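You operate a simulated robot arm through the tools that you are given. There is no shell and no other tool. Be economical: measure what you need, move in short steps, check, and stop when the job is done.

You are at the controls of a simulated robot arm. One attempt, no reset.

Task
Empty the vacuum's dust cup into the dust bin.
Fine: the vacuum is off; unlatch the cup first, seat it again and latch it.

The check looks at the end state, three seconds after you hand in, the way a careful person would. Anything else that was tipped, shoved, dropped, spilled or broken makes it a failure.

Robot
A 6-joint arm with a two-finger parallel gripper, fixed in place. Base frame: the origin is at the foot of the arm, x ahead of it, y to its left, z up; the work surface is at about z = 0. Readings come in cm, rad, newtons and seconds.
With the tool pointing down near the work surface it reaches from about 14 to 58 cm from the base axis. Its first joint turns from -1.152 to 1.152 rad. Payload 2.1 kg.
The TCP is the grasp point between the finger pads, 3 cm short of the fingertips. In the tool frame z runs along the fingers and y along their closing line. Largest opening 9.4 cm; finger width 2.8, thickness 1; the body of the gripper, 5 by 9.6 cm, starts 5.5 cm behind the TCP.
Orientation is told as [roll, pitch, yaw] about the base's x, y, z axes, in that order, counted from this pose: with the fingers straight down and closing along the base's y, the tool's x points along the base's -x, its y along +y and its z along -z.

Tools
- The arm moves only by the tool apply_moves. Its argument "targets" is a list of rows, each a list of 3 entries, a list of its own where there are three numbers: the shift along the base's x, y, z in cm, then the turn, a rotation vector about the base's x, y, z in rad, then the gripper command, from -1 (fully open) to 1 (shut), values between in proportion. In form: [[[tx, ty, tz], [wx, wy, wz], fingers], ...]. A call has 1 to 12 rows; each row shifts and turns the commanded pose from where the row before left it. Rows are played at 5 a second. More than 5 cm and 0.15 rad between two rows, or a gripper value outside its range, and nothing of the call is played. A pose out of reach is approached as far as the arm can. The call stops where the force on the tool passes 70 N (or 10 N more than at its start, if that is more) or the arm is blocked; 0.2 s more then pass. The fingers move at their own pace (about 7.2 cm/s each) and stop on an object; they squeeze with about 43 N. The grip force told is the motor's: it shows also when the fingers shut on nothing. Time passes only in rows, and 0.2 s behind the last, so rows that do not move let the fingers close. The reply holds the time, the measured pose of the TCP, the force on the tool along the base axes, the opening and the grip force, in the units named above and with some noise, with the torque about the TCP (base axes, N m) and any sound that the robot's microphone picked up.
- Cameras (640 x 400 px; columns grow to the right, rows downward): "scene" is fixed at [2.44, -35.07, 49.83]; the picture's right is [0.96, -0.27, 0.00], its down [-0.12, -0.44, -0.89] and it looks along [0.24, 0.86, -0.46] (base axes); focal length 235 px, centre (320, 200). "wrist" rides on the gripper at [7.6, 1.4, -10.3] in the tool frame; the picture's right is [-0.18, 0.98, 0.00], its down [-0.75, -0.14, -0.64] and it looks along [-0.63, -0.12, 0.77] (tool axes); focal length 243 px, centre (320, 200). There is no depth. A picture from a camera that has moved, and an enlarged one, comes with that camera's place and axes in the base frame and with its lens.
- grab_frame(camera): a new picture of that camera. No time passes.
- inspect(camera, box): a new picture of the part [left, top, right, bottom] of that camera's present view, enlarged. No time passes.
- close_job(): hands the job in; it is judged then, once.

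Go step by step. Nothing tells you positions but the pictures and the camera data: compare them with the known pose of the tool, close in by small moves and look again before you grip or let go. The budget is 120 turns and 76 pictures, counting those below and the enlarged ones. Unless the task says otherwise, let go and move clear before handing in, and close with one line.

The tools are called after "Request:" as a command line: name --argument value ..., lists and objects as JSON in quotes. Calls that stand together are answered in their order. apply_moves: Moves the arm, as the interface text tells. Its arguments: {"type":"object","properties":{"targets":{"type":"array","items":{"type":"array"}}},"required":["targets"]} The other tools are called the same way: grab_frame (camera) takes a picture; inspect (camera, box) takes an enlarged picture of a part of a camera's view; close_job () hands the job in.

At the start:

```text
time: 0.0
tcp_pos: [16.1, 20.3, 45.36]
tool_rot: [0.0, -0.001, -0.001]
wrist_force: [-0.3, -0.2, 0.4]
moment: [-0.01, 0.0, -0.01]
gripper_width: 9.43
grip_force: 0.1
```

scene: 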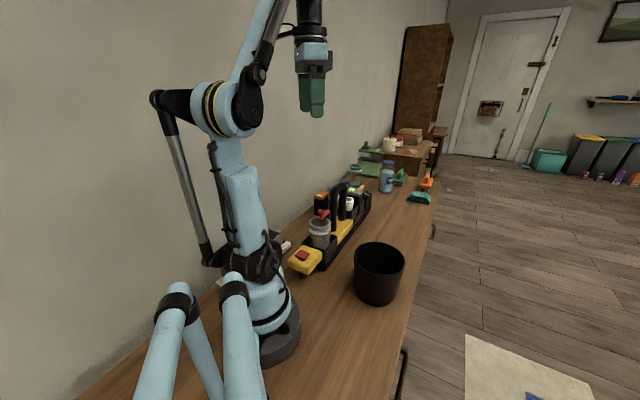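
wrist: 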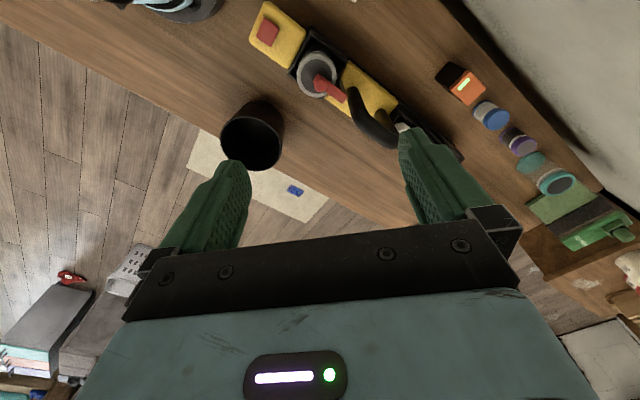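

I see a vacuum lying on the bench with a clear cup and red parts, and a black bin closer to the camera. I'll enlarge both views to work out the parts.

Request:
inspect --camera "scene" --box '[270, 160, 430, 310]'

Request:
inspect --camera "wrist" --box '[210, 0, 470, 180]'

```text
2.67 times, centred on (350, 235) of scene
camera zoom: at [2.44, -35.07, 49.83], right [0.96, -0.27, 0.0], down [-0.12, -0.44, -0.89], along [0.24, 0.86, -0.46], focal length 628 px, centre (240, 107)
```

zoom: 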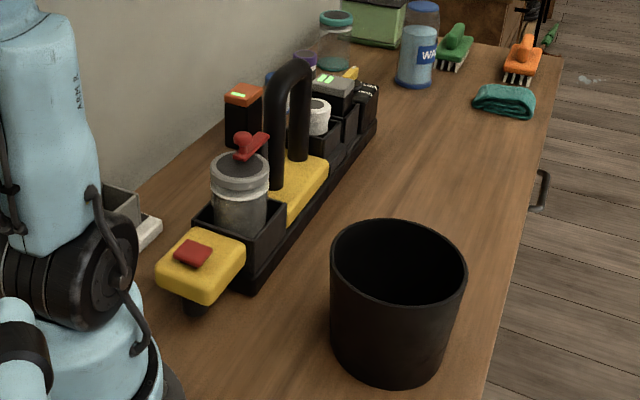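

```text
2.22 times, centred on (340, 90) of wrist
camera zoom: at [8.41, 21.84, 55.48], right [0.18, 0.98, 0.0], down [0.75, -0.14, 0.64], along [0.63, -0.12, -0.77], focal length 539 px, centre (276, 444)
```

zoom: 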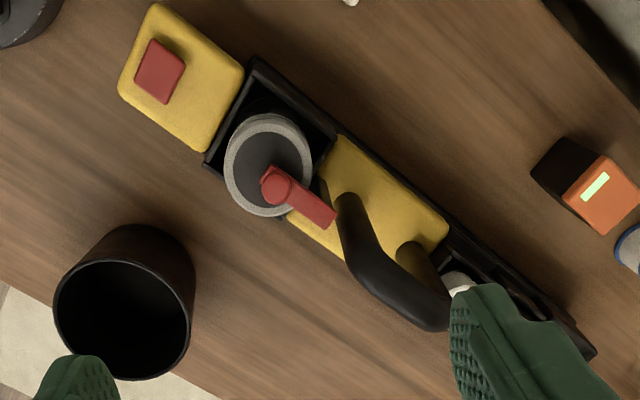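

The cup rim is at about (17.7, 19.4, 12.9) and roughly 6.3 cm across. The bin rim is at about (28, 4, 10.8), 12 cm across. A red lever sits on top of the cup, so I'll go lower for a closer look.

Request:
apply_moves --targets '[[[-0.5, 0, -4], [0, 0, 0], -1], [[-0.5, 0, -4], [0, 0, 0], -1], [[-0.5, 0, -4], [0, 0, 0], -1], [[-0.5, 0, -4], [0, 0, 0], -1]]'

Request:
grab_frame --camera "wrist"

Request:
inspect --camera "scene" --box '[285, 175, 375, 275]'

```text
time: 1.0
tcp_pos: [14.19, 20.54, 29.52]
tool_rot: [0.0, 0.001, -0.001]
wrist_force: [-0.3, -0.8, 0.0]
moment: [-0.01, 0.0, -0.01]
gripper_width: 9.39
grip_force: 0.0
```

```text
71 pictures are left
camera wrist: at [6.51, 22.0, 39.6], right [0.18, 0.98, 0.0], down [0.75, -0.14, 0.64], along [0.63, -0.12, -0.77], focal length 243 px, centre (320, 200)
```

wrist: 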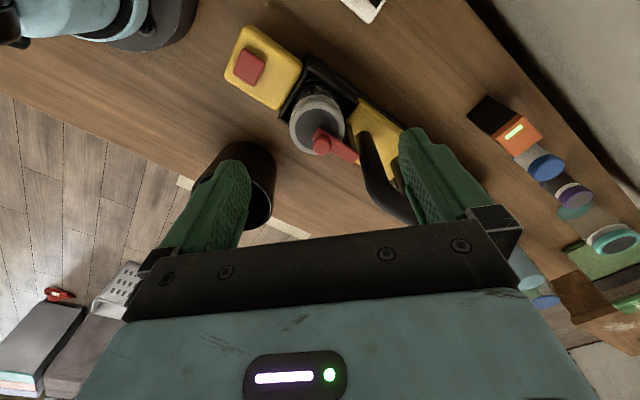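

```text
4.00 times, centred on (330, 225) of scene
camera zoom: at [2.44, -35.07, 49.83], right [0.96, -0.27, 0.0], down [-0.12, -0.44, -0.89], along [0.24, 0.86, -0.46], focal length 941 px, centre (280, 100)
```

zoom: 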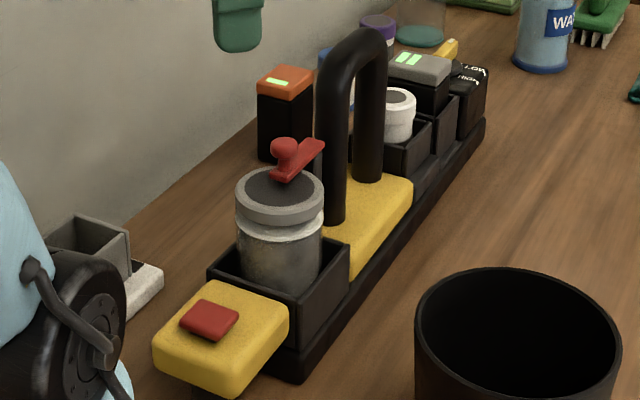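

Request:
inspect --camera "wrist" --box '[260, 50, 420, 180]'

Request:
inspect --camera "scene" --box '[305, 200, 350, 250]'

```text
3.08 times, centred on (340, 115) of wrist
camera zoom: at [6.51, 22.0, 39.6], right [0.18, 0.98, 0.0], down [0.75, -0.14, 0.64], along [0.63, -0.12, -0.77], focal length 746 px, centre (258, 462)
```

zoom: 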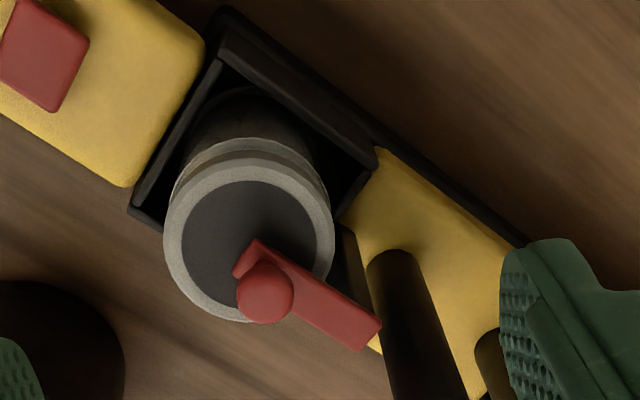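

```text
8.00 times, centred on (328, 225) of scene
camera zoom: at [2.44, -35.07, 49.83], right [0.96, -0.27, 0.0], down [-0.12, -0.44, -0.89], along [0.24, 0.86, -0.46], focal length 1883 px, centre (260, 0)
```

zoom: 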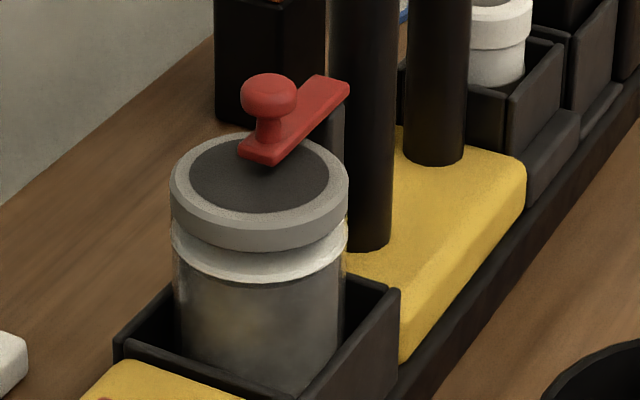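

The latch looks like a red arm pivoting near (21.4, 23) with a knob at about (18.1, 20, 16.6) over the cup. I'll yaw the tool so the fingers close across the vacuum's axis, stay above the knob and look again.

Request:
apply_moves --targets '[[[0.8, -0.1, 0], [0, 0, 0.15], -1], [[0.8, -0.1, 0], [0, 0, 0.15], -1], [[0.8, -0.1, 0], [0, 0, 0.15], -1], [[0.8, -0.1, 0], [0, 0, 0.15], -1], [[0.7, -0.1, 0], [0, 0, 0.15], -1]]'

Request:
grab_frame --camera "wrist"

Request:
grab_frame --camera "scene"

```text
time: 2.2
tcp_pos: [18.21, 19.92, 29.24]
tool_rot: [0.002, 0.0, 0.752]
wrist_force: [0.8, 0.5, 0.5]
moment: [0.0, 0.01, -0.01]
gripper_width: 9.4
grip_force: 0.0
```

```text
67 pictures are left
camera wrist: at [11.43, 15.79, 39.42], right [-0.54, 0.84, 0.0], down [0.65, 0.41, 0.64], along [0.54, 0.35, -0.77], focal length 243 px, centre (320, 200)
```

wrist: 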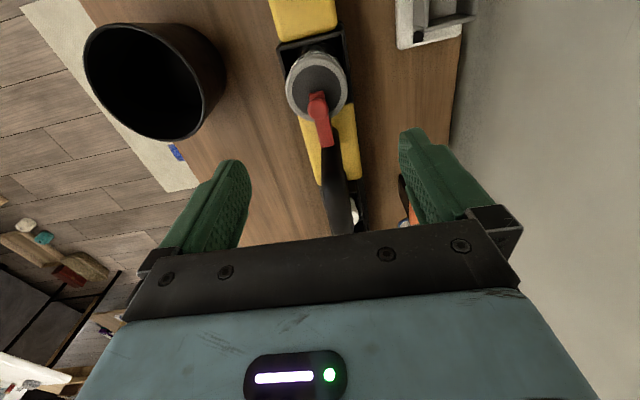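

```text
66 pictures are left
```

scene: 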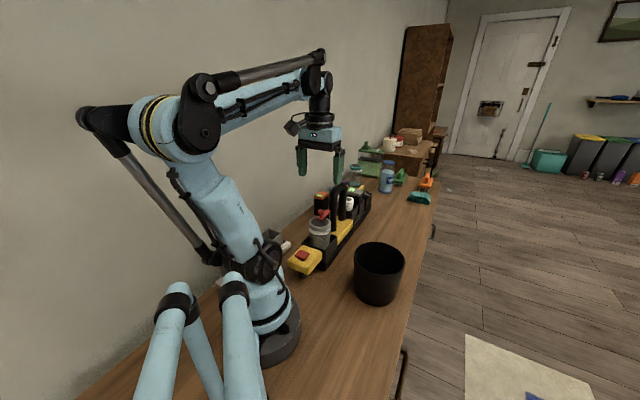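

Request:
inspect --camera "wrist" --box '[260, 30, 390, 230]'

```text
2.00 times, centred on (325, 130) of wrist
camera zoom: at [11.43, 15.79, 39.42], right [-0.54, 0.84, 0.0], down [0.65, 0.41, 0.64], along [0.54, 0.35, -0.77], focal length 485 px, centre (310, 340)
```

zoom: 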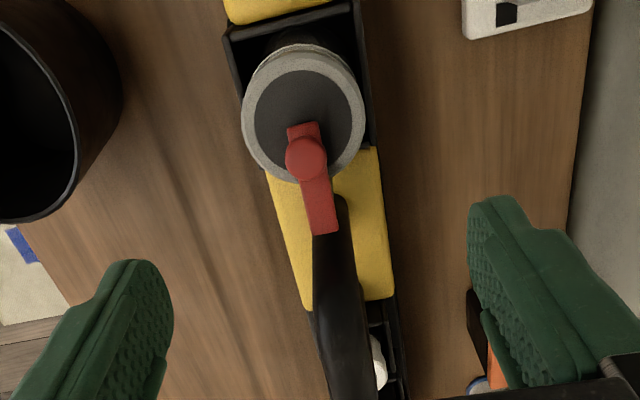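

The knob is confirmed at about (18.2, 20.0, 16.6). I'll come down around it with a partly open gripper.

Request:
apply_moves --targets '[[[0, 0, -3.5], [0, 0, 0], 0.1], [[0, 0, -3.5], [0, 0, 0], 0.1], [[0, 0, -2.5], [0, 0, 0], 0.1], [[0, 0, -1], [0, 0, 0], 0.1]]'

Request:
grab_frame --camera "wrist"

Request:
inspect --camera "scene" --box '[285, 165, 375, 265]'

```text
time: 3.2
tcp_pos: [17.92, 19.99, 18.67]
tool_rot: [0.0, 0.001, 0.751]
wrist_force: [0.7, -0.5, -0.3]
moment: [-0.02, -0.01, 0.02]
gripper_width: 4.23
grip_force: 0.1
```

```text
64 pictures are left
camera wrist: at [11.27, 15.93, 28.88], right [-0.54, 0.84, 0.0], down [0.65, 0.41, 0.64], along [0.54, 0.34, -0.77], focal length 243 px, centre (320, 200)
```

wrist: 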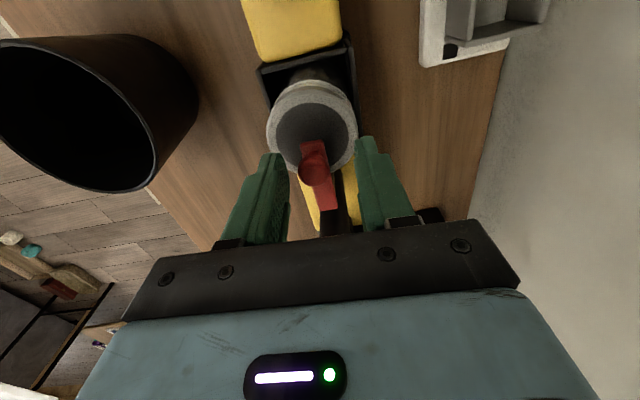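

```text
4.00 times, centred on (330, 215) of scene
camera zoom: at [2.44, -35.07, 49.83], right [0.96, -0.27, 0.0], down [-0.12, -0.44, -0.89], along [0.24, 0.86, -0.46], focal length 941 px, centre (280, 140)
```

zoom: 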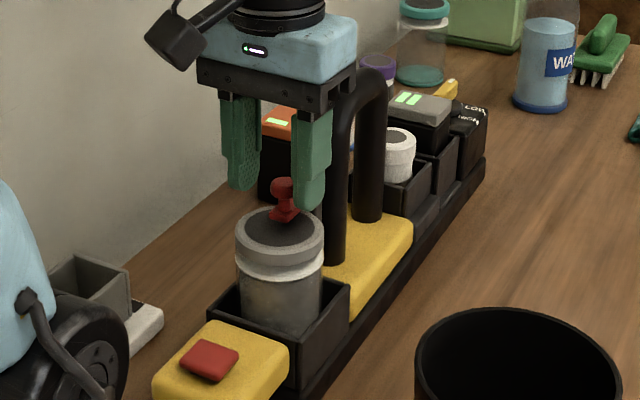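

The fingers straddle the knob. I'll close on it gently and check.

Request:
apply_moves --targets '[[[0, 0, 0], [0, 0, 0], 1], [[0, 0, 0], [0, 0, 0], 1], [[0, 0, 0], [0, 0, 0], 1]]'

Request:
inspect --camera "wrist" --box '[240, 60, 400, 220]'

```text
time: 4.0
tcp_pos: [17.78, 20.02, 18.67]
tool_rot: [0.001, -0.001, 0.751]
wrist_force: [-0.2, -0.6, -0.3]
moment: [0.11, 0.21, 0.0]
gripper_width: 1.84
grip_force: 43.1
```

```text
2.50 times, centred on (320, 140) of wrist
camera zoom: at [11.25, 15.94, 28.89], right [-0.54, 0.84, 0.0], down [0.65, 0.41, 0.64], along [0.54, 0.34, -0.77], focal length 606 px, centre (320, 350)
```

zoom: 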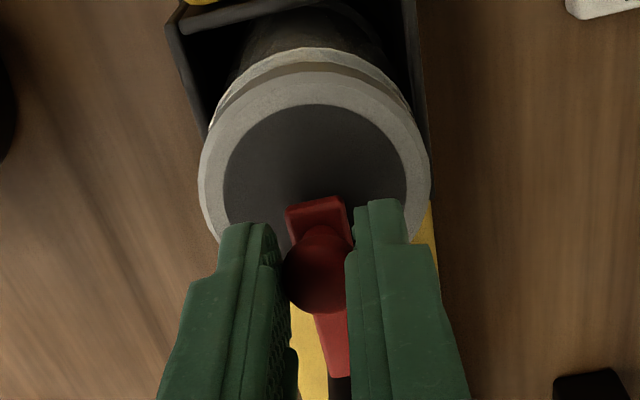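

The knob is held. I'll test a small sideways push toward the bin side, perpendicular to the arm.

Request:
apply_moves --targets '[[[0.35, -0.35, 0], [0, 0, 0], 1], [[0.35, -0.35, 0], [0, 0, 0], 1], [[0, 0, 0], [0, 0, 0], 1]]'

Request:
inspect --camera "wrist" --box '[240, 60, 400, 220]'

```text
time: 4.8
tcp_pos: [18.59, 19.13, 18.92]
tool_rot: [-0.001, -0.001, 0.751]
wrist_force: [-0.3, 0.6, 0.0]
moment: [-0.24, 0.47, 0.01]
gripper_width: 1.83
grip_force: 43.5
```

```text
2.50 times, centred on (320, 140) of wrist
camera zoom: at [12.03, 15.14, 28.95], right [-0.54, 0.84, 0.0], down [0.65, 0.41, 0.64], along [0.54, 0.34, -0.77], focal length 606 px, centre (320, 350)
```

zoom: 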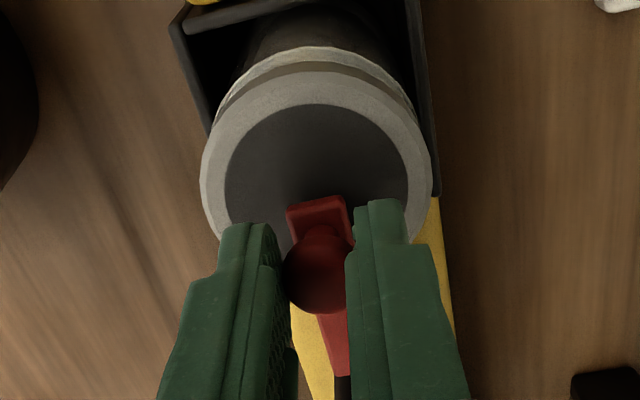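

The cup and tray seem to have moved along with the knob, so this is not the latch's motion. I'll move back right away.

Request:
apply_moves --targets '[[[-0.35, 0.35, 0], [0, 0, 0], 1], [[-0.35, 0.35, 0], [0, 0, 0], 1], [[0, 0, 0], [0, 0, 0], 1]]'

Request:
inspect --camera "wrist" --box '[240, 60, 400, 220]'

Request:
inspect --camera "scene" --box '[285, 165, 375, 265]'

```text
time: 5.6
tcp_pos: [18.01, 19.95, 18.88]
tool_rot: [0.001, 0.0, 0.75]
wrist_force: [-1.6, -1.3, 0.2]
moment: [-0.12, 0.14, 0.02]
gripper_width: 1.86
grip_force: 43.4
```

```text
2.50 times, centred on (320, 140) of wrist
camera zoom: at [11.36, 15.77, 28.98], right [-0.54, 0.84, 0.0], down [0.65, 0.41, 0.64], along [0.54, 0.34, -0.77], focal length 606 px, centre (320, 350)
```

zoom: 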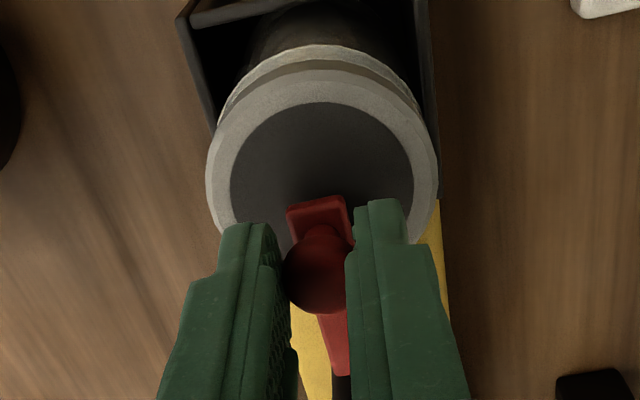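

```text
4.00 times, centred on (330, 215) of scene
camera zoom: at [2.44, -35.07, 49.83], right [0.96, -0.27, 0.0], down [-0.12, -0.44, -0.89], along [0.24, 0.86, -0.46], focal length 941 px, centre (280, 140)
```

zoom: 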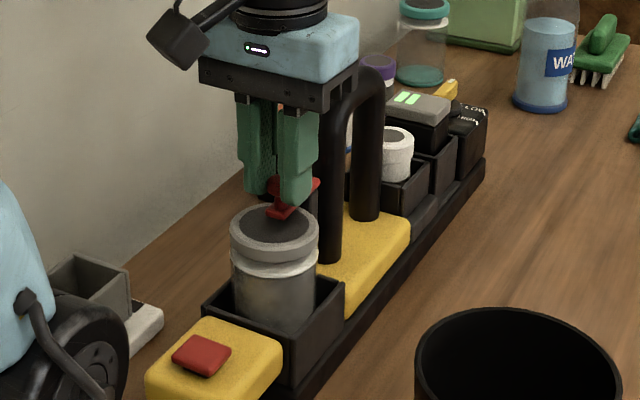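

The vacuum slid freely by a few millimetres and the lever didn't swing sideways. I'll try a small lift on the knob in case it hinges upward.

Request:
apply_moves --targets '[[[0, 0, 0.4], [0, 0, 0], 1], [[0, 0, 0.4], [0, 0, 0], 1], [[0, 0, 0], [0, 0, 0], 1]]'

Request:
inspect --camera "wrist" --box '[240, 60, 400, 220]'

Request:
inspect --camera "scene" --box '[285, 165, 375, 265]'

```text
time: 6.4
tcp_pos: [18.14, 19.9, 19.6]
tool_rot: [0.0, 0.001, 0.75]
wrist_force: [-1.7, -0.6, -7.5]
moment: [-0.3, 0.33, -0.01]
gripper_width: 1.83
grip_force: 43.0
```

```text
2.50 times, centred on (320, 140) of wrist
camera zoom: at [11.45, 15.76, 29.81], right [-0.54, 0.84, 0.0], down [0.65, 0.41, 0.64], along [0.54, 0.34, -0.77], focal length 606 px, centre (320, 350)
```

zoom: 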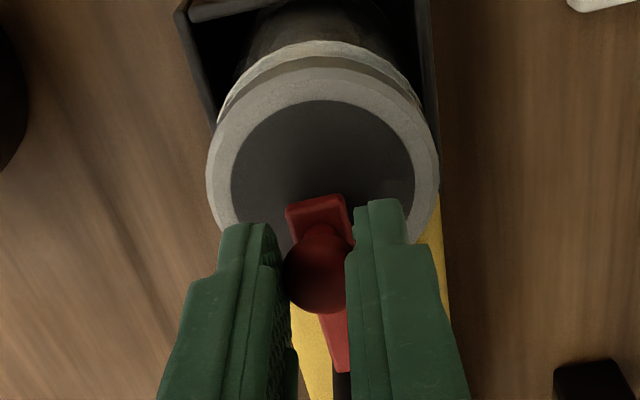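

```text
4.00 times, centred on (330, 215) of scene
camera zoom: at [2.44, -35.07, 49.83], right [0.96, -0.27, 0.0], down [-0.12, -0.44, -0.89], along [0.24, 0.86, -0.46], focal length 941 px, centre (280, 140)
```

zoom: 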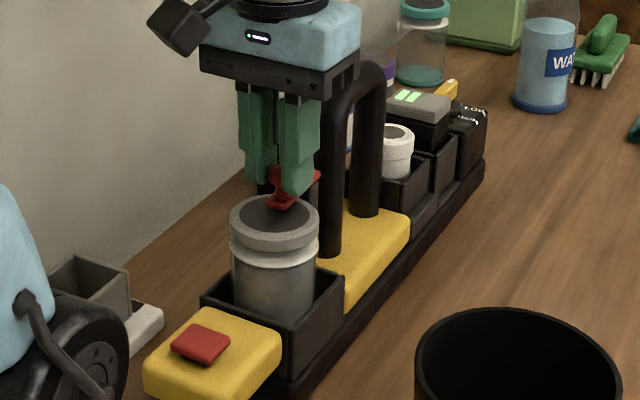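

Lifting raises the whole vacuum with about 7.5 N, so the lever isn't an upward hinge. I'll set it back down and press lightly on the knob to hold the vacuum in place, then try slow sideways motion.

Request:
apply_moves --targets '[[[0, 0, -0.4], [0, 0, 0], 1], [[0, 0, -0.4], [0, 0, 0], 1], [[0, 0, -0.3], [0, 0, 0], 1], [[0, 0, 0], [0, 0, 0], 1]]'

```text
time: 7.4
tcp_pos: [18.16, 19.79, 18.56]
tool_rot: [-0.001, 0.001, 0.75]
wrist_force: [-5.5, -5.2, 36.9]
moment: [-0.11, 0.14, 0.05]
gripper_width: 1.9
grip_force: 42.9
```

Pressing at about 37 N. I'll push slowly toward the bin side and watch the force.

Request:
apply_moves --targets '[[[0.08, -0.08, 0.05], [0, 0, 0], 1], [[0.08, -0.08, 0], [0, 0, 0], 1], [[0.08, -0.08, 0], [0, 0, 0], 1], [[0.08, -0.08, 0], [0, 0, 0], 1], [[0.08, -0.08, 0], [0, 0, 0], 1], [[0.08, -0.08, 0], [0, 0, 0], 1], [[0, 0, 0], [0, 0, 0], 1]]'

Request:
inspect --camera "wrist" --box '[240, 60, 400, 220]'

```text
time: 9.0
tcp_pos: [18.56, 19.46, 18.59]
tool_rot: [0.002, 0.0, 0.751]
wrist_force: [0.2, 10.8, 17.3]
moment: [0.48, -0.28, 0.26]
gripper_width: 1.83
grip_force: 43.0
```

```text
2.50 times, centred on (320, 140) of wrist
camera zoom: at [11.87, 15.29, 28.71], right [-0.54, 0.84, 0.0], down [0.65, 0.41, 0.64], along [0.54, 0.34, -0.77], focal length 606 px, centre (320, 350)
```

zoom: 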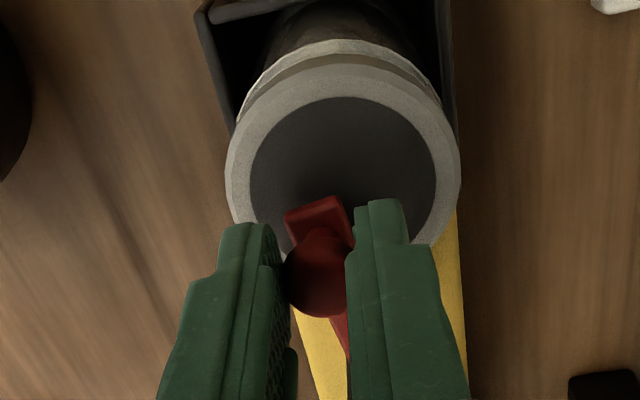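

The lever has rotated relative to the cup, so it does swing this way when the vacuum is held down. I'll continue along the arc.

Request:
apply_moves --targets '[[[0.15, -0.12, -0.03], [0, 0, 0], 1], [[0.16, -0.11, -0.03], [0, 0, 0], 1], [[0.18, -0.1, 0], [0, 0, 0], 1], [[0.19, -0.09, 0], [0, 0, 0], 1], [[0.2, -0.08, 0], [0, 0, 0], 1], [[0, 0, 0], [0, 0, 0], 1]]'

Request:
inspect --camera "wrist" --box '[240, 60, 400, 220]'

```text
time: 10.4
tcp_pos: [19.31, 18.83, 18.52]
tool_rot: [0.0, 0.001, 0.751]
wrist_force: [-8.5, -2.5, 14.4]
moment: [-0.26, 0.21, 0.3]
gripper_width: 1.87
grip_force: 43.0
```

```text
2.50 times, centred on (320, 140) of wrist
camera zoom: at [12.67, 14.75, 28.69], right [-0.54, 0.84, 0.0], down [0.65, 0.41, 0.64], along [0.54, 0.34, -0.77], focal length 606 px, centre (320, 350)
```

zoom: 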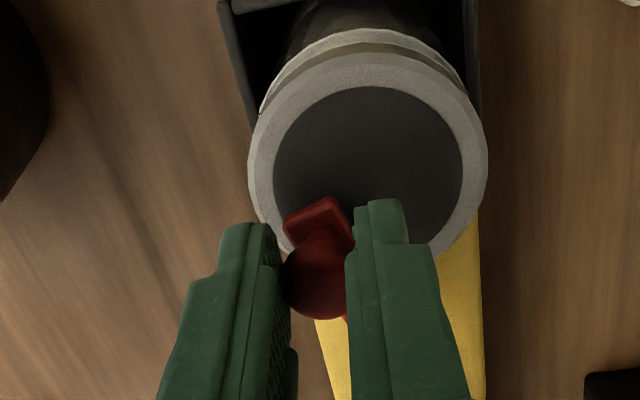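

Request:
apply_moves --targets '[[[0.18, -0.14, 0], [0, 0, 0], 1], [[0.2, -0.12, 0], [0, 0, 0], 1], [[0.2, -0.1, 0], [0, 0, 0], 1], [[0.22, -0.08, 0], [0, 0, 0], 1], [[0.22, -0.06, 0], [0, 0, 0], 1], [[0.22, -0.04, 0], [0, 0, 0], 1], [[0, 0, 0], [0, 0, 0], 1]]'

Request:
inspect --camera "wrist" --box '[240, 60, 400, 220]'

Request:
inspect --camera "scene" --box '[285, 165, 375, 265]'

```text
time: 12.0
tcp_pos: [20.68, 18.39, 18.43]
tool_rot: [0.001, 0.002, 0.75]
wrist_force: [-0.5, -0.2, -7.3]
moment: [-0.12, 0.12, -0.02]
gripper_width: 1.86
grip_force: 43.0
```

```text
2.50 times, centred on (320, 140) of wrist
camera zoom: at [14.03, 14.27, 28.67], right [-0.53, 0.85, 0.0], down [0.65, 0.41, 0.64], along [0.54, 0.34, -0.77], focal length 606 px, centre (320, 350)
```

zoom: 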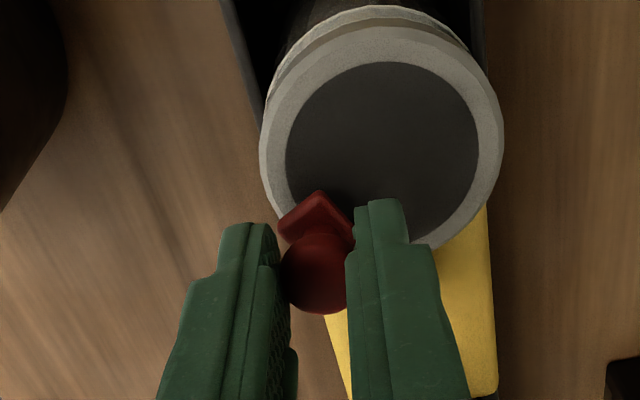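

```text
4.00 times, centred on (330, 215) of scene
camera zoom: at [2.44, -35.07, 49.83], right [0.96, -0.27, 0.0], down [-0.12, -0.44, -0.89], along [0.24, 0.86, -0.46], focal length 941 px, centre (280, 140)
```

zoom: 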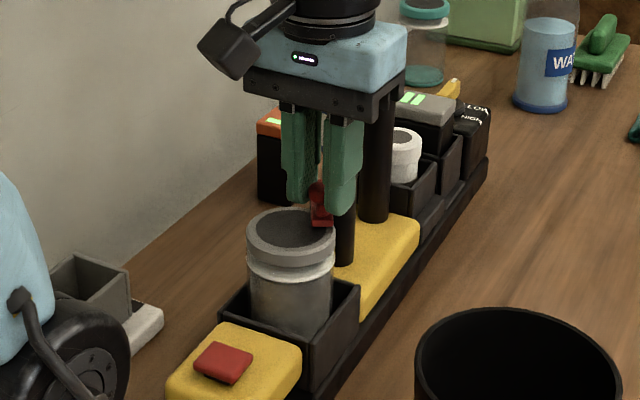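

The lever is swung about 40°, but the down-press was lost and the vacuum slid a little. I'll restore the press.

Request:
apply_moves --targets '[[[0, 0, -0.1], [0, 0, 0], 1], [[0, 0, -0.1], [0, 0, 0], 1], [[0, 0, -0.1], [0, 0, 0], 1], [[0, 0, 0], [0, 0, 0], 1]]'

```text
time: 13.0
tcp_pos: [20.74, 18.38, 18.25]
tool_rot: [0.001, 0.0, 0.75]
wrist_force: [0.9, 0.4, 38.2]
moment: [-0.03, -0.02, -0.07]
gripper_width: 1.88
grip_force: 42.7
```

Request:
apply_moves --targets '[[[0.12, -0.02, 0], [0, 0, 0], 1], [[0.12, -0.02, 0], [0, 0, 0], 1], [[0.12, -0.01, 0], [0, 0, 0], 1], [[0.12, -0.01, 0], [0, 0, 0], 1], [[0.12, 0, 0], [0, 0, 0], 1], [[0.12, 0, 0], [0, 0, 0], 1], [[0, 0, 0], [0, 0, 0], 1]]'

Request:
inspect --camera "wrist" --box '[240, 60, 400, 220]'

```text
time: 14.6
tcp_pos: [21.27, 18.33, 18.11]
tool_rot: [0.002, 0.002, 0.75]
wrist_force: [-5.8, -2.8, 5.9]
moment: [-0.23, 0.3, 0.23]
gripper_width: 1.89
grip_force: 43.3
```

```text
2.50 times, centred on (320, 140) of wrist
camera zoom: at [14.66, 14.19, 28.32], right [-0.54, 0.84, 0.0], down [0.65, 0.41, 0.64], along [0.54, 0.34, -0.77], focal length 606 px, centre (320, 350)
```

zoom: 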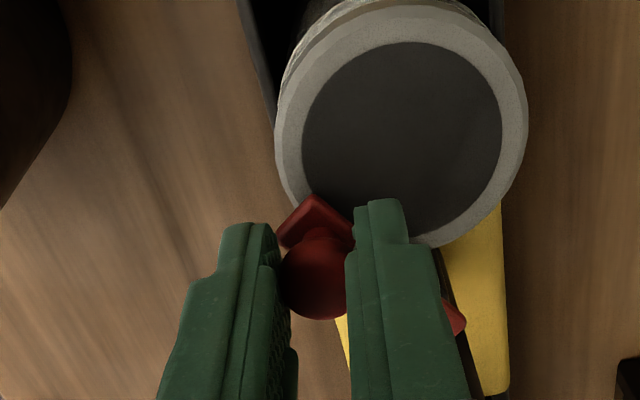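

Request:
apply_moves --targets '[[[0.06, 0, -0.12], [0, 0, 0], 1], [[0.14, 0.01, -0.05], [0, 0, 0], 1], [[0.14, 0.02, 0], [0, 0, 0], 1], [[0.14, 0.03, 0], [0, 0, 0], 1], [[0.14, 0.04, 0], [0, 0, 0], 1], [[0.14, 0.05, 0], [0, 0, 0], 1], [[0.14, 0.05, 0], [0, 0, 0], 1], [[0, 0, 0], [0, 0, 0], 1]]'

Request:
inspect --camera "wrist" --box '[240, 60, 400, 220]'

Request:
inspect --camera "scene" --box '[285, 165, 375, 265]'

```text
time: 16.4
tcp_pos: [22.39, 18.6, 17.94]
tool_rot: [0.0, -0.001, 0.751]
wrist_force: [1.1, 0.8, -8.3]
moment: [-0.26, 0.14, -0.02]
gripper_width: 1.86
grip_force: 43.2
```

```text
2.50 times, centred on (320, 140) of wrist
camera zoom: at [15.64, 14.43, 28.22], right [-0.54, 0.84, 0.0], down [0.65, 0.41, 0.64], along [0.54, 0.34, -0.77], focal length 606 px, centre (320, 350)
```

zoom: 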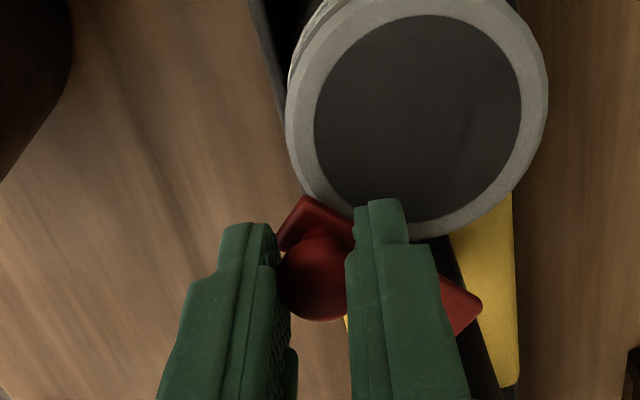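

```text
4.00 times, centred on (330, 215) of scene
camera zoom: at [2.44, -35.07, 49.83], right [0.96, -0.27, 0.0], down [-0.12, -0.44, -0.89], along [0.24, 0.86, -0.46], focal length 941 px, centre (280, 140)
```

zoom: 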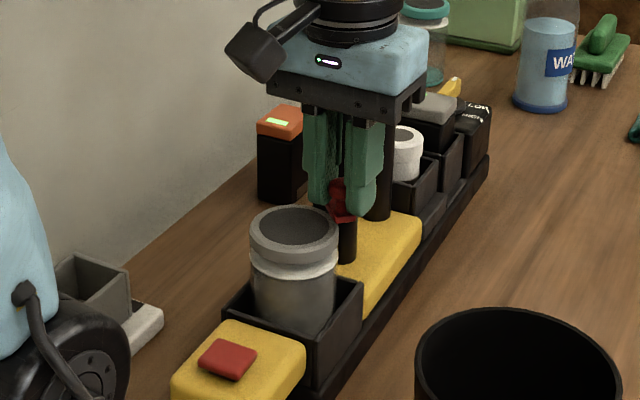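

The lever is about 43° round, but the vacuum slides and tilts with the sideways load. I'll settle it down, release, and regrip the lever plate square-on so I can turn it with torque instead.

Request:
apply_moves --targets '[[[0, 0, -0.07], [0, 0, 0], 1], [[0, 0, -0.07], [0, 0, 0], 1], [[0, 0, 0], [0, 0, 0], 1]]'

```text
time: 17.2
tcp_pos: [22.26, 18.51, 17.96]
tool_rot: [0.001, -0.001, 0.75]
wrist_force: [2.6, 2.3, 25.5]
moment: [-0.04, 0.0, -0.11]
gripper_width: 1.85
grip_force: 43.0
```

Request:
apply_moves --targets '[[[0, 0, 0.07], [0, 0, 0], 1], [[0, 0, 0], [0, 0, 0], 0.2], [[0, 0, 0.2], [0, 0, 0], 0.2], [[0, 0, 0], [0, 0, 0.14], 0.2], [[0, 0, 0], [0, 0, 0.14], 0.2], [[0, 0, 0], [0, 0, 0.14], 0.2], [[0, 0, 0], [0, 0, 0.14], 0.2], [[0, 0, 0], [0, 0, 0.12], 0.2]]'

Request:
inspect --camera "wrist" --box '[240, 60, 400, 220]'

Request:
inspect --camera "scene" --box '[285, 165, 375, 265]'

```text
time: 19.0
tcp_pos: [22.23, 18.34, 18.25]
tool_rot: [0.002, 0.0, 1.432]
wrist_force: [-0.6, 0.3, -0.6]
moment: [0.02, -0.01, 0.01]
gripper_width: 3.72
grip_force: 0.1
```

```text
2.50 times, centred on (320, 140) of wrist
camera zoom: at [19.71, 11.11, 28.39], right [-0.95, 0.32, 0.0], down [0.24, 0.73, 0.64], along [0.2, 0.61, -0.77], focal length 606 px, centre (320, 350)
```

zoom: 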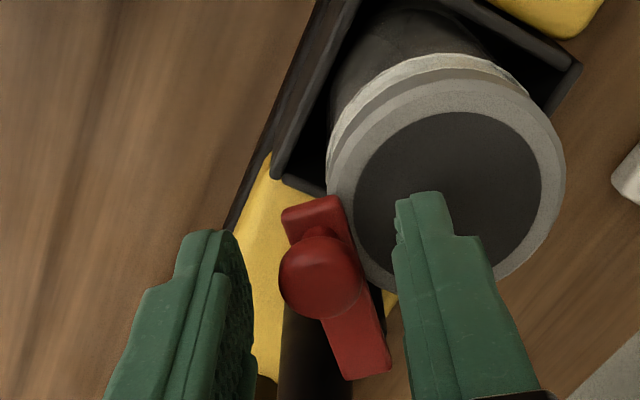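

```text
4.00 times, centred on (330, 215) of scene
camera zoom: at [2.44, -35.07, 49.83], right [0.96, -0.27, 0.0], down [-0.12, -0.44, -0.89], along [0.24, 0.86, -0.46], focal length 941 px, centre (280, 140)
```

zoom: 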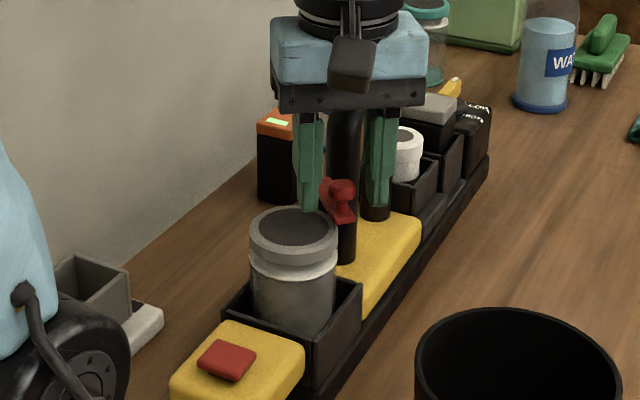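

The lever now runs square between the fingers. I'll lower until the tips rest on the plate and close on the knob again, so pressing won't slip.

Request:
apply_moves --targets '[[[0, 0, -0.2], [0, 0, 0], 0.2], [[0, 0, -0.15], [0, 0, 0], 0.2], [[0, 0, 0], [0, 0, 0], 1], [[0, 0, 0], [0, 0, 0], 1], [[0, 0, -0.1], [0, 0, 0], 1], [[0, 0, -0.1], [0, 0, 0], 1], [[0, 0, 0], [0, 0, 0], 1]]'

```text
time: 20.6
tcp_pos: [22.21, 18.47, 17.69]
tool_rot: [0.0, -0.001, 1.429]
wrist_force: [1.6, -3.3, 43.0]
moment: [-0.07, 0.08, -0.07]
gripper_width: 1.85
grip_force: 43.2
```

Request:
apply_moves --targets '[[[0.155, -0.01, -0.02], [0, 0, 0.04], 1], [[0.155, -0.005, -0.02], [0, 0, 0.04], 1], [[0.155, 0.0, -0.02], [0, 0, 0.04], 1], [[0.155, 0.008, -0.02], [0, 0, 0.04], 1], [[0.155, 0.015, -0.02], [0, 0, 0.04], 1], [[0.155, 0.02, -0.02], [0, 0, 0.04], 1], [[0, 0, 0], [0, 0, 0], 1]]'

Request:
inspect --camera "wrist" --box '[240, 60, 400, 220]'

```text
time: 22.2
tcp_pos: [23.2, 18.4, 17.64]
tool_rot: [0.002, -0.003, 1.67]
wrist_force: [-2.0, 6.5, 36.6]
moment: [0.37, 0.12, 0.08]
gripper_width: 1.83
grip_force: 42.7
```

```text
2.50 times, centred on (320, 140) of wrist
camera zoom: at [22.46, 10.83, 27.7], right [-1.0, 0.08, 0.0], down [0.07, 0.76, 0.64], along [0.05, 0.64, -0.77], focal length 606 px, centre (320, 350)
```

zoom: 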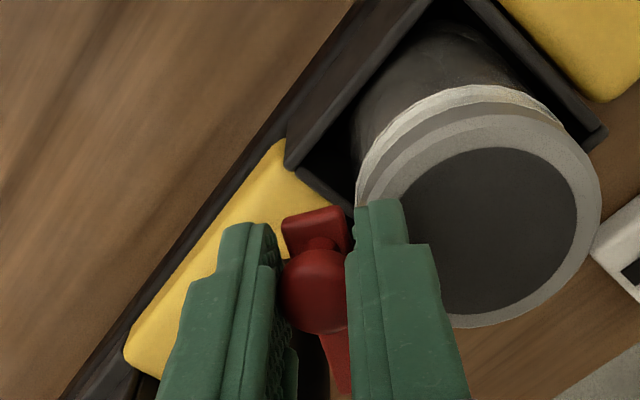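

Working well: pressure held and only the lever turned. Continuing the arc.

Request:
apply_moves --targets '[[[0.153, 0.025, -0.01], [0, 0, 0.04], 1], [[0.151, 0.032, -0.01], [0, 0, 0.04], 1], [[0.15, 0.038, -0.01], [0, 0, 0.04], 1], [[0.149, 0.044, -0.01], [0, 0, 0.04], 1], [[0.147, 0.05, -0.01], [0, 0, 0.04], 1], [[0.145, 0.056, -0.01], [0, 0, 0.04], 1], [[0.142, 0.062, -0.01], [0, 0, 0.04], 1], [[0, 0, 0], [0, 0, 0], 1]]'

Request:
inspect --camera "wrist" --box '[240, 60, 400, 220]'

```text
time: 24.0
tcp_pos: [24.3, 18.9, 17.53]
tool_rot: [0.001, 0.0, 1.952]
wrist_force: [1.4, 9.2, 27.7]
moment: [0.43, 0.07, -0.24]
gripper_width: 1.85
grip_force: 42.9
```

```text
2.50 times, centred on (320, 140) of wrist
camera zoom: at [25.65, 11.23, 27.63], right [-0.98, -0.19, 0.0], down [-0.15, 0.75, 0.64], along [-0.12, 0.63, -0.77], focal length 606 px, centre (320, 350)
```

zoom: 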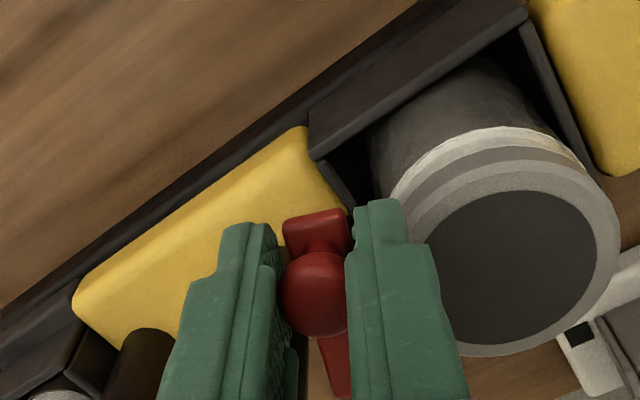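

Request:
inspect --camera "scene" --box '[270, 160, 430, 310]'

```text
2.67 times, centred on (350, 235) of scene
camera zoom: at [2.44, -35.07, 49.83], right [0.96, -0.27, 0.0], down [-0.12, -0.44, -0.89], along [0.24, 0.86, -0.46], focal length 628 px, centre (240, 107)
```

zoom: 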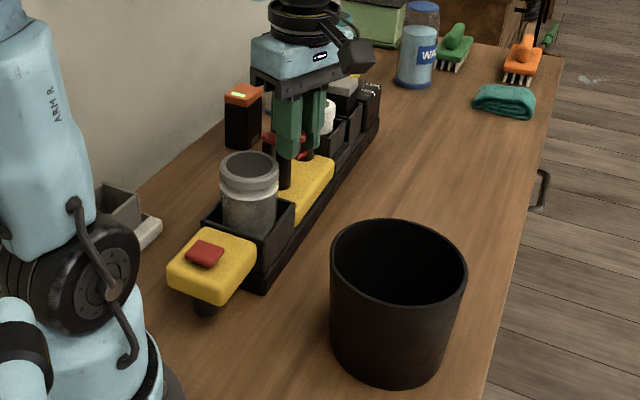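

Request:
apply_moves --targets '[[[0.14, 0.067, -0.01], [0, 0, 0.04], 1], [[0.137, 0.073, -0.01], [0, 0, 0.04], 1], [[0.134, 0.078, -0.01], [0, 0, 0.04], 1], [[0.131, 0.083, -0.01], [0, 0, 0.04], 1], [[0.128, 0.088, -0.01], [0, 0, 0.04], 1], [[0.124, 0.093, -0.01], [0, 0, 0.04], 1], [[0.12, 0.097, -0.01], [0, 0, 0.04], 1], [[0, 0, 0], [0, 0, 0], 1]]'

Request:
grab_frame --camera "wrist"

```text
time: 25.8
tcp_pos: [25.1, 19.26, 17.35]
tool_rot: [0.0, -0.001, 2.23]
wrist_force: [-1.0, 2.3, 37.7]
moment: [0.02, 0.01, 0.01]
gripper_width: 1.86
grip_force: 42.8
```

```text
44 pictures are left
camera wrist: at [28.62, 12.47, 27.55], right [-0.89, -0.46, 0.0], down [-0.35, 0.68, 0.64], along [-0.29, 0.57, -0.77], focal length 243 px, centre (320, 200)
```

wrist: 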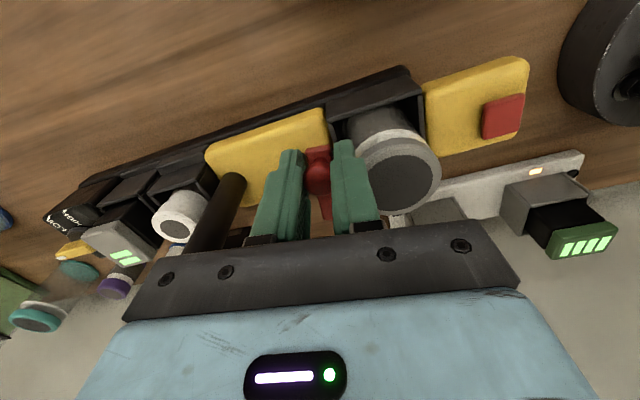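

The lever is now swung about 80° clear of the cup. I'll ease the pressure, let go and rise.

Request:
apply_moves --targets '[[[0, 0, 0.15], [0, 0, 0], 1], [[0, 0, 0], [0, 0, 0], 0.4], [[0, 0, 0], [0, 0, 0], 0.4], [[0, 0, 2], [0, 0, 0], 0.4], [[0, 0, 4], [0, 0, 0], 0.4], [[0, 0, 4], [0, 0, 0], 0.4], [[0, 0, 4], [0, 0, 0], 0.4]]'

Request:
grab_frame --camera "wrist"

Request:
inspect --camera "scene" --box '[285, 175, 375, 275]'

```text
time: 27.4
tcp_pos: [24.95, 19.38, 31.67]
tool_rot: [-0.001, 0.0, 2.229]
wrist_force: [0.3, -0.7, 0.5]
moment: [0.0, -0.03, -0.01]
gripper_width: 2.84
grip_force: 0.0
```

```text
43 pictures are left
camera wrist: at [28.44, 12.57, 41.83], right [-0.89, -0.46, 0.0], down [-0.35, 0.68, 0.64], along [-0.29, 0.57, -0.77], focal length 243 px, centre (320, 200)
```

wrist: 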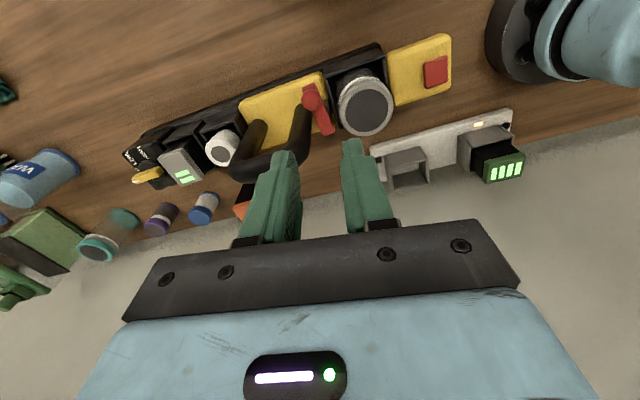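

```text
4.00 times, centred on (330, 225) of scene
camera zoom: at [2.44, -35.07, 49.83], right [0.96, -0.27, 0.0], down [-0.12, -0.44, -0.89], along [0.24, 0.86, -0.46], focal length 941 px, centre (280, 100)
```

zoom: 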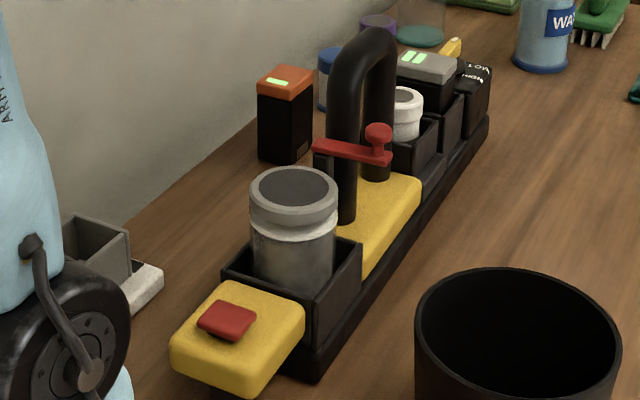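

The latch is open and the cup is free, with its centre near (19, 19). To pour cleanly I want to grip it from a tilted tool, so I'll go back to the axis yaw high up, tilt, and test the reach.

Request:
apply_moves --targets '[[[-0.6, 0, 0], [0, 0, -0.15], -1], [[-0.6, 0, 0], [0, 0, -0.15], -1], [[-0.6, 0, 0], [0, 0, -0.15], -1], [[-0.6, 0, 0], [0, 0, -0.15], -1], [[-0.6, 0, 0], [0, 0, -0.15], -1], [[-0.6, 0, 0], [0, 0, -0.15], -1], [[-0.6, 0, 0], [0, 0, -0.15], -1], [[-0.6, 0, 0], [0, 0, -0.15], -1], [[-0.6, 0, 0], [0, 0, -0.15], -1], [[-0.6, 0, 0], [0, 0, -0.1], -1]]'

Request:
apply_moves --targets '[[[0, 0, 0], [0.1, -0.1, 0], -1], [[0, 0, 0], [0.1, -0.1, 0], -1], [[0, 0, 0], [0.1, -0.1, 0], -1], [[0, 0, 0], [0.1, -0.1, 0], -1], [[0, 0, 0], [0.1, -0.1, 0], -1], [[0, 0, 0], [0.1, -0.1, 0], -1], [[0, 0, 0], [0.1, -0.1, 0], -1], [[0, 0, 0], [0, 0, 0], -1]]'

Request:
grab_frame --camera "wrist"

Request:
grab_frame --camera "scene"

```text
time: 29.6
tcp_pos: [19.34, 19.33, 31.52]
tool_rot: [0.0, 0.001, 0.779]
wrist_force: [-0.2, -0.5, 0.0]
moment: [0.01, 0.02, -0.02]
gripper_width: 9.39
grip_force: 0.1
```

```text
time: 31.4
tcp_pos: [21.54, 21.83, 32.65]
tool_rot: [0.009, -0.989, 0.775]
wrist_force: [-0.3, -0.4, 0.5]
moment: [-0.01, 0.02, -0.01]
gripper_width: 9.4
grip_force: 0.0
out of reach, approached as far as the arm can: row 6, 7
```

```text
41 pictures are left
camera wrist: at [11.4, 13.86, 31.81], right [-0.62, 0.77, 0.16], down [0.02, -0.19, 0.98], along [0.78, 0.61, 0.11], focal length 243 px, centre (320, 200)
```

wrist: 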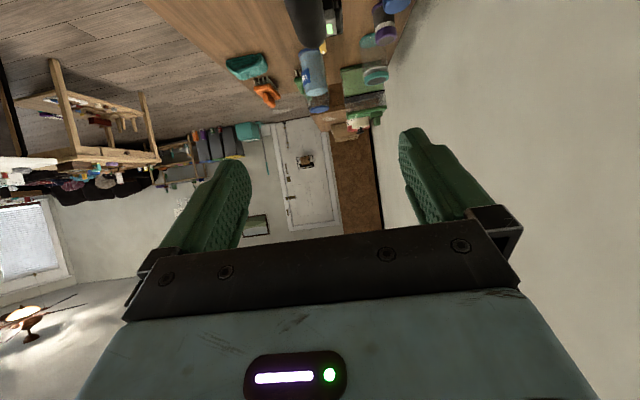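

```text
40 pictures are left
```

scene: 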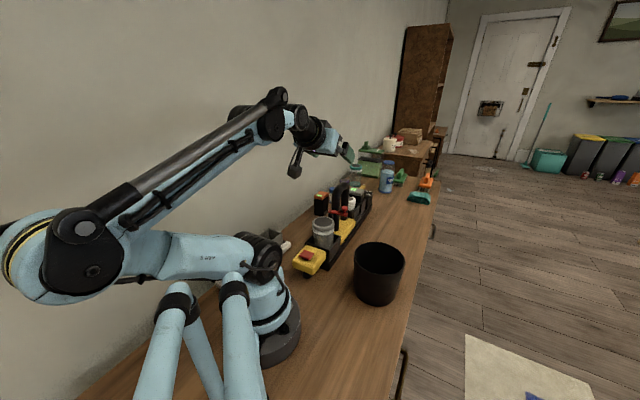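

The arm tilts outward only to about 45° here, but a grip at about 40° from vertical is enough: flipping the wrist over the bin then inverts the cup. I'll ease the tilt to 0.7 rad and lower to z ≈ 22 above the cup to check.

Request:
apply_moves --targets '[[[0, 0, 0], [-0.1, 0.1, 0], -1], [[0, 0, 0], [-0.1, 0.1, 0], -1], [[0, 0, -3], [0, 0, 0], -1], [[0, 0, -3], [0, 0, 0], -1], [[0, 0, -3], [0, 0, 0], -1], [[0, 0, 0], [0, 0, 0], -1]]'

Request:
grab_frame --camera "wrist"

Request:
inspect --camera "scene" --box '[270, 160, 390, 280]'

```text
time: 32.8
tcp_pos: [21.46, 21.53, 23.57]
tool_rot: [0.005, -0.706, 0.779]
wrist_force: [-0.4, -0.1, 0.0]
moment: [0.0, 0.01, -0.01]
gripper_width: 9.41
grip_force: 0.1
```

```text
39 pictures are left
camera wrist: at [11.5, 13.87, 26.36], right [-0.59, 0.8, 0.12], down [0.21, 0.01, 0.98], along [0.78, 0.6, -0.17], focal length 243 px, centre (320, 200)
```

wrist: 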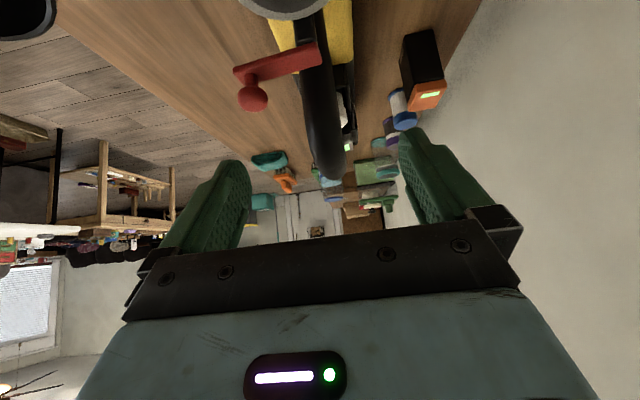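

```text
3.33 times, centred on (330, 220) of scene
camera zoom: at [2.44, -35.07, 49.83], right [0.96, -0.27, 0.0], down [-0.12, -0.44, -0.89], along [0.24, 0.86, -0.46], focal length 784 px, centre (287, 133)
```

zoom: 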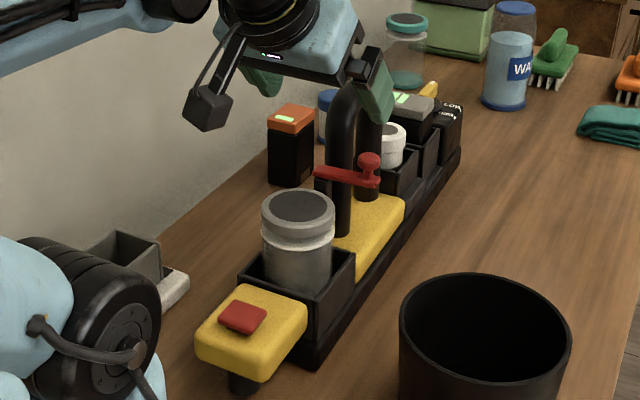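

Request:
apply_moves --targets '[[[-0.8, -0.8, 0], [0, 0, 0], -1], [[-0.8, -0.8, 0], [0, 0, 0], -1], [[-0.8, -0.9, 0], [0, 0, 0], -1], [[0, 0, 0], [0, 0, 0], -1]]'

Request:
grab_frame --camera "wrist"

```text
time: 33.8
tcp_pos: [19.56, 19.73, 23.71]
tool_rot: [0.006, -0.704, 0.778]
wrist_force: [-0.1, 0.0, -0.3]
moment: [0.03, -0.01, 0.02]
gripper_width: 9.39
grip_force: 0.1
out of reach, approached as far as the arm can: row 3
```

```text
37 pictures are left
camera wrist: at [9.69, 12.05, 26.52], right [-0.59, 0.8, 0.12], down [0.21, 0.01, 0.98], along [0.78, 0.6, -0.18], focal length 243 px, centre (320, 200)
```

wrist: 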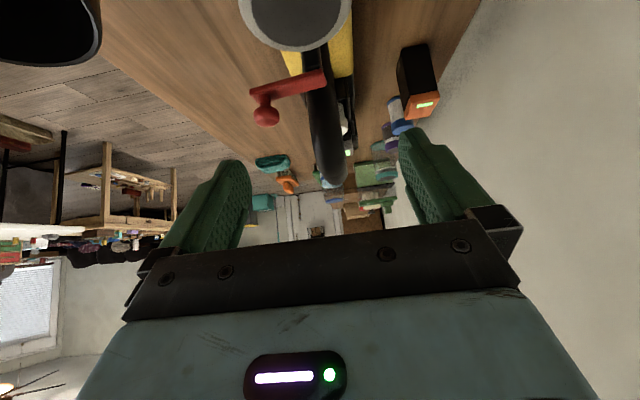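

Reach limits at tilt 0.7 here. I'll reduce the tilt to about 0.55, centre on the cup at about (18.9, 18.7) and descend partway.

Request:
apply_moves --targets '[[[-0.2, -0.3, 0], [-0.055, 0.055, 0], -1], [[-0.2, -0.3, 0], [-0.055, 0.055, 0], -1], [[-0.2, -0.4, -1], [0, 0, 0], -1], [[0, 0, -2], [0, 0, 0], -1], [[0, 0, -2], [0, 0, 0], -1], [[0, 0, 0], [0, 0, 0], -1]]'

Request:
grab_frame --camera "wrist"

Request:
inspect --camera "scene" --box '[270, 160, 390, 280]'

```text
time: 35.2
tcp_pos: [19.1, 18.87, 18.78]
tool_rot: [0.003, -0.553, 0.778]
wrist_force: [0.5, 0.0, 0.3]
moment: [0.02, 0.04, -0.02]
gripper_width: 9.41
grip_force: 0.0
```

```text
36 pictures are left
camera wrist: at [9.59, 11.53, 23.37], right [-0.58, 0.81, 0.1], down [0.32, 0.11, 0.94], along [0.75, 0.58, -0.32], focal length 243 px, centre (320, 200)
```

wrist: 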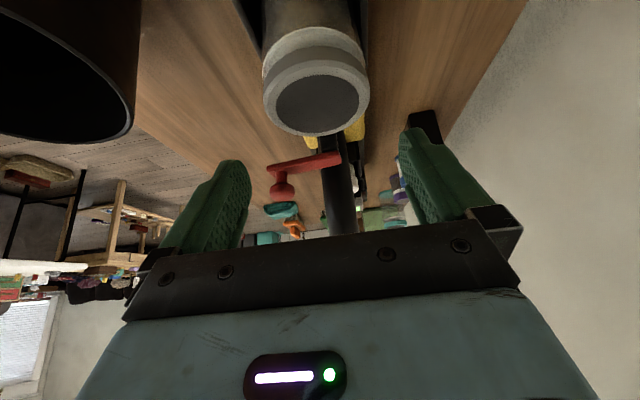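

```text
3.33 times, centred on (330, 220) of scene
camera zoom: at [2.44, -35.07, 49.83], right [0.96, -0.27, 0.0], down [-0.12, -0.44, -0.89], along [0.24, 0.86, -0.46], focal length 784 px, centre (287, 133)
```

zoom: 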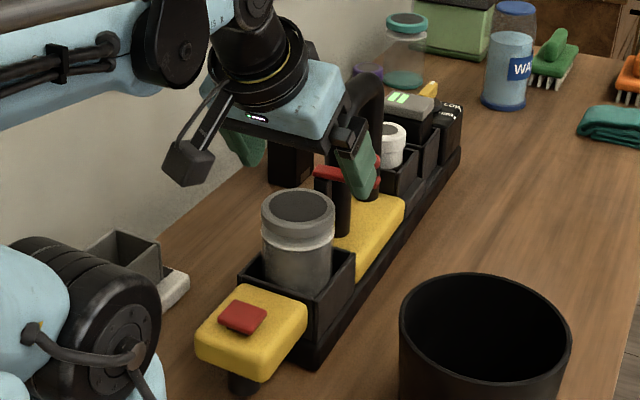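

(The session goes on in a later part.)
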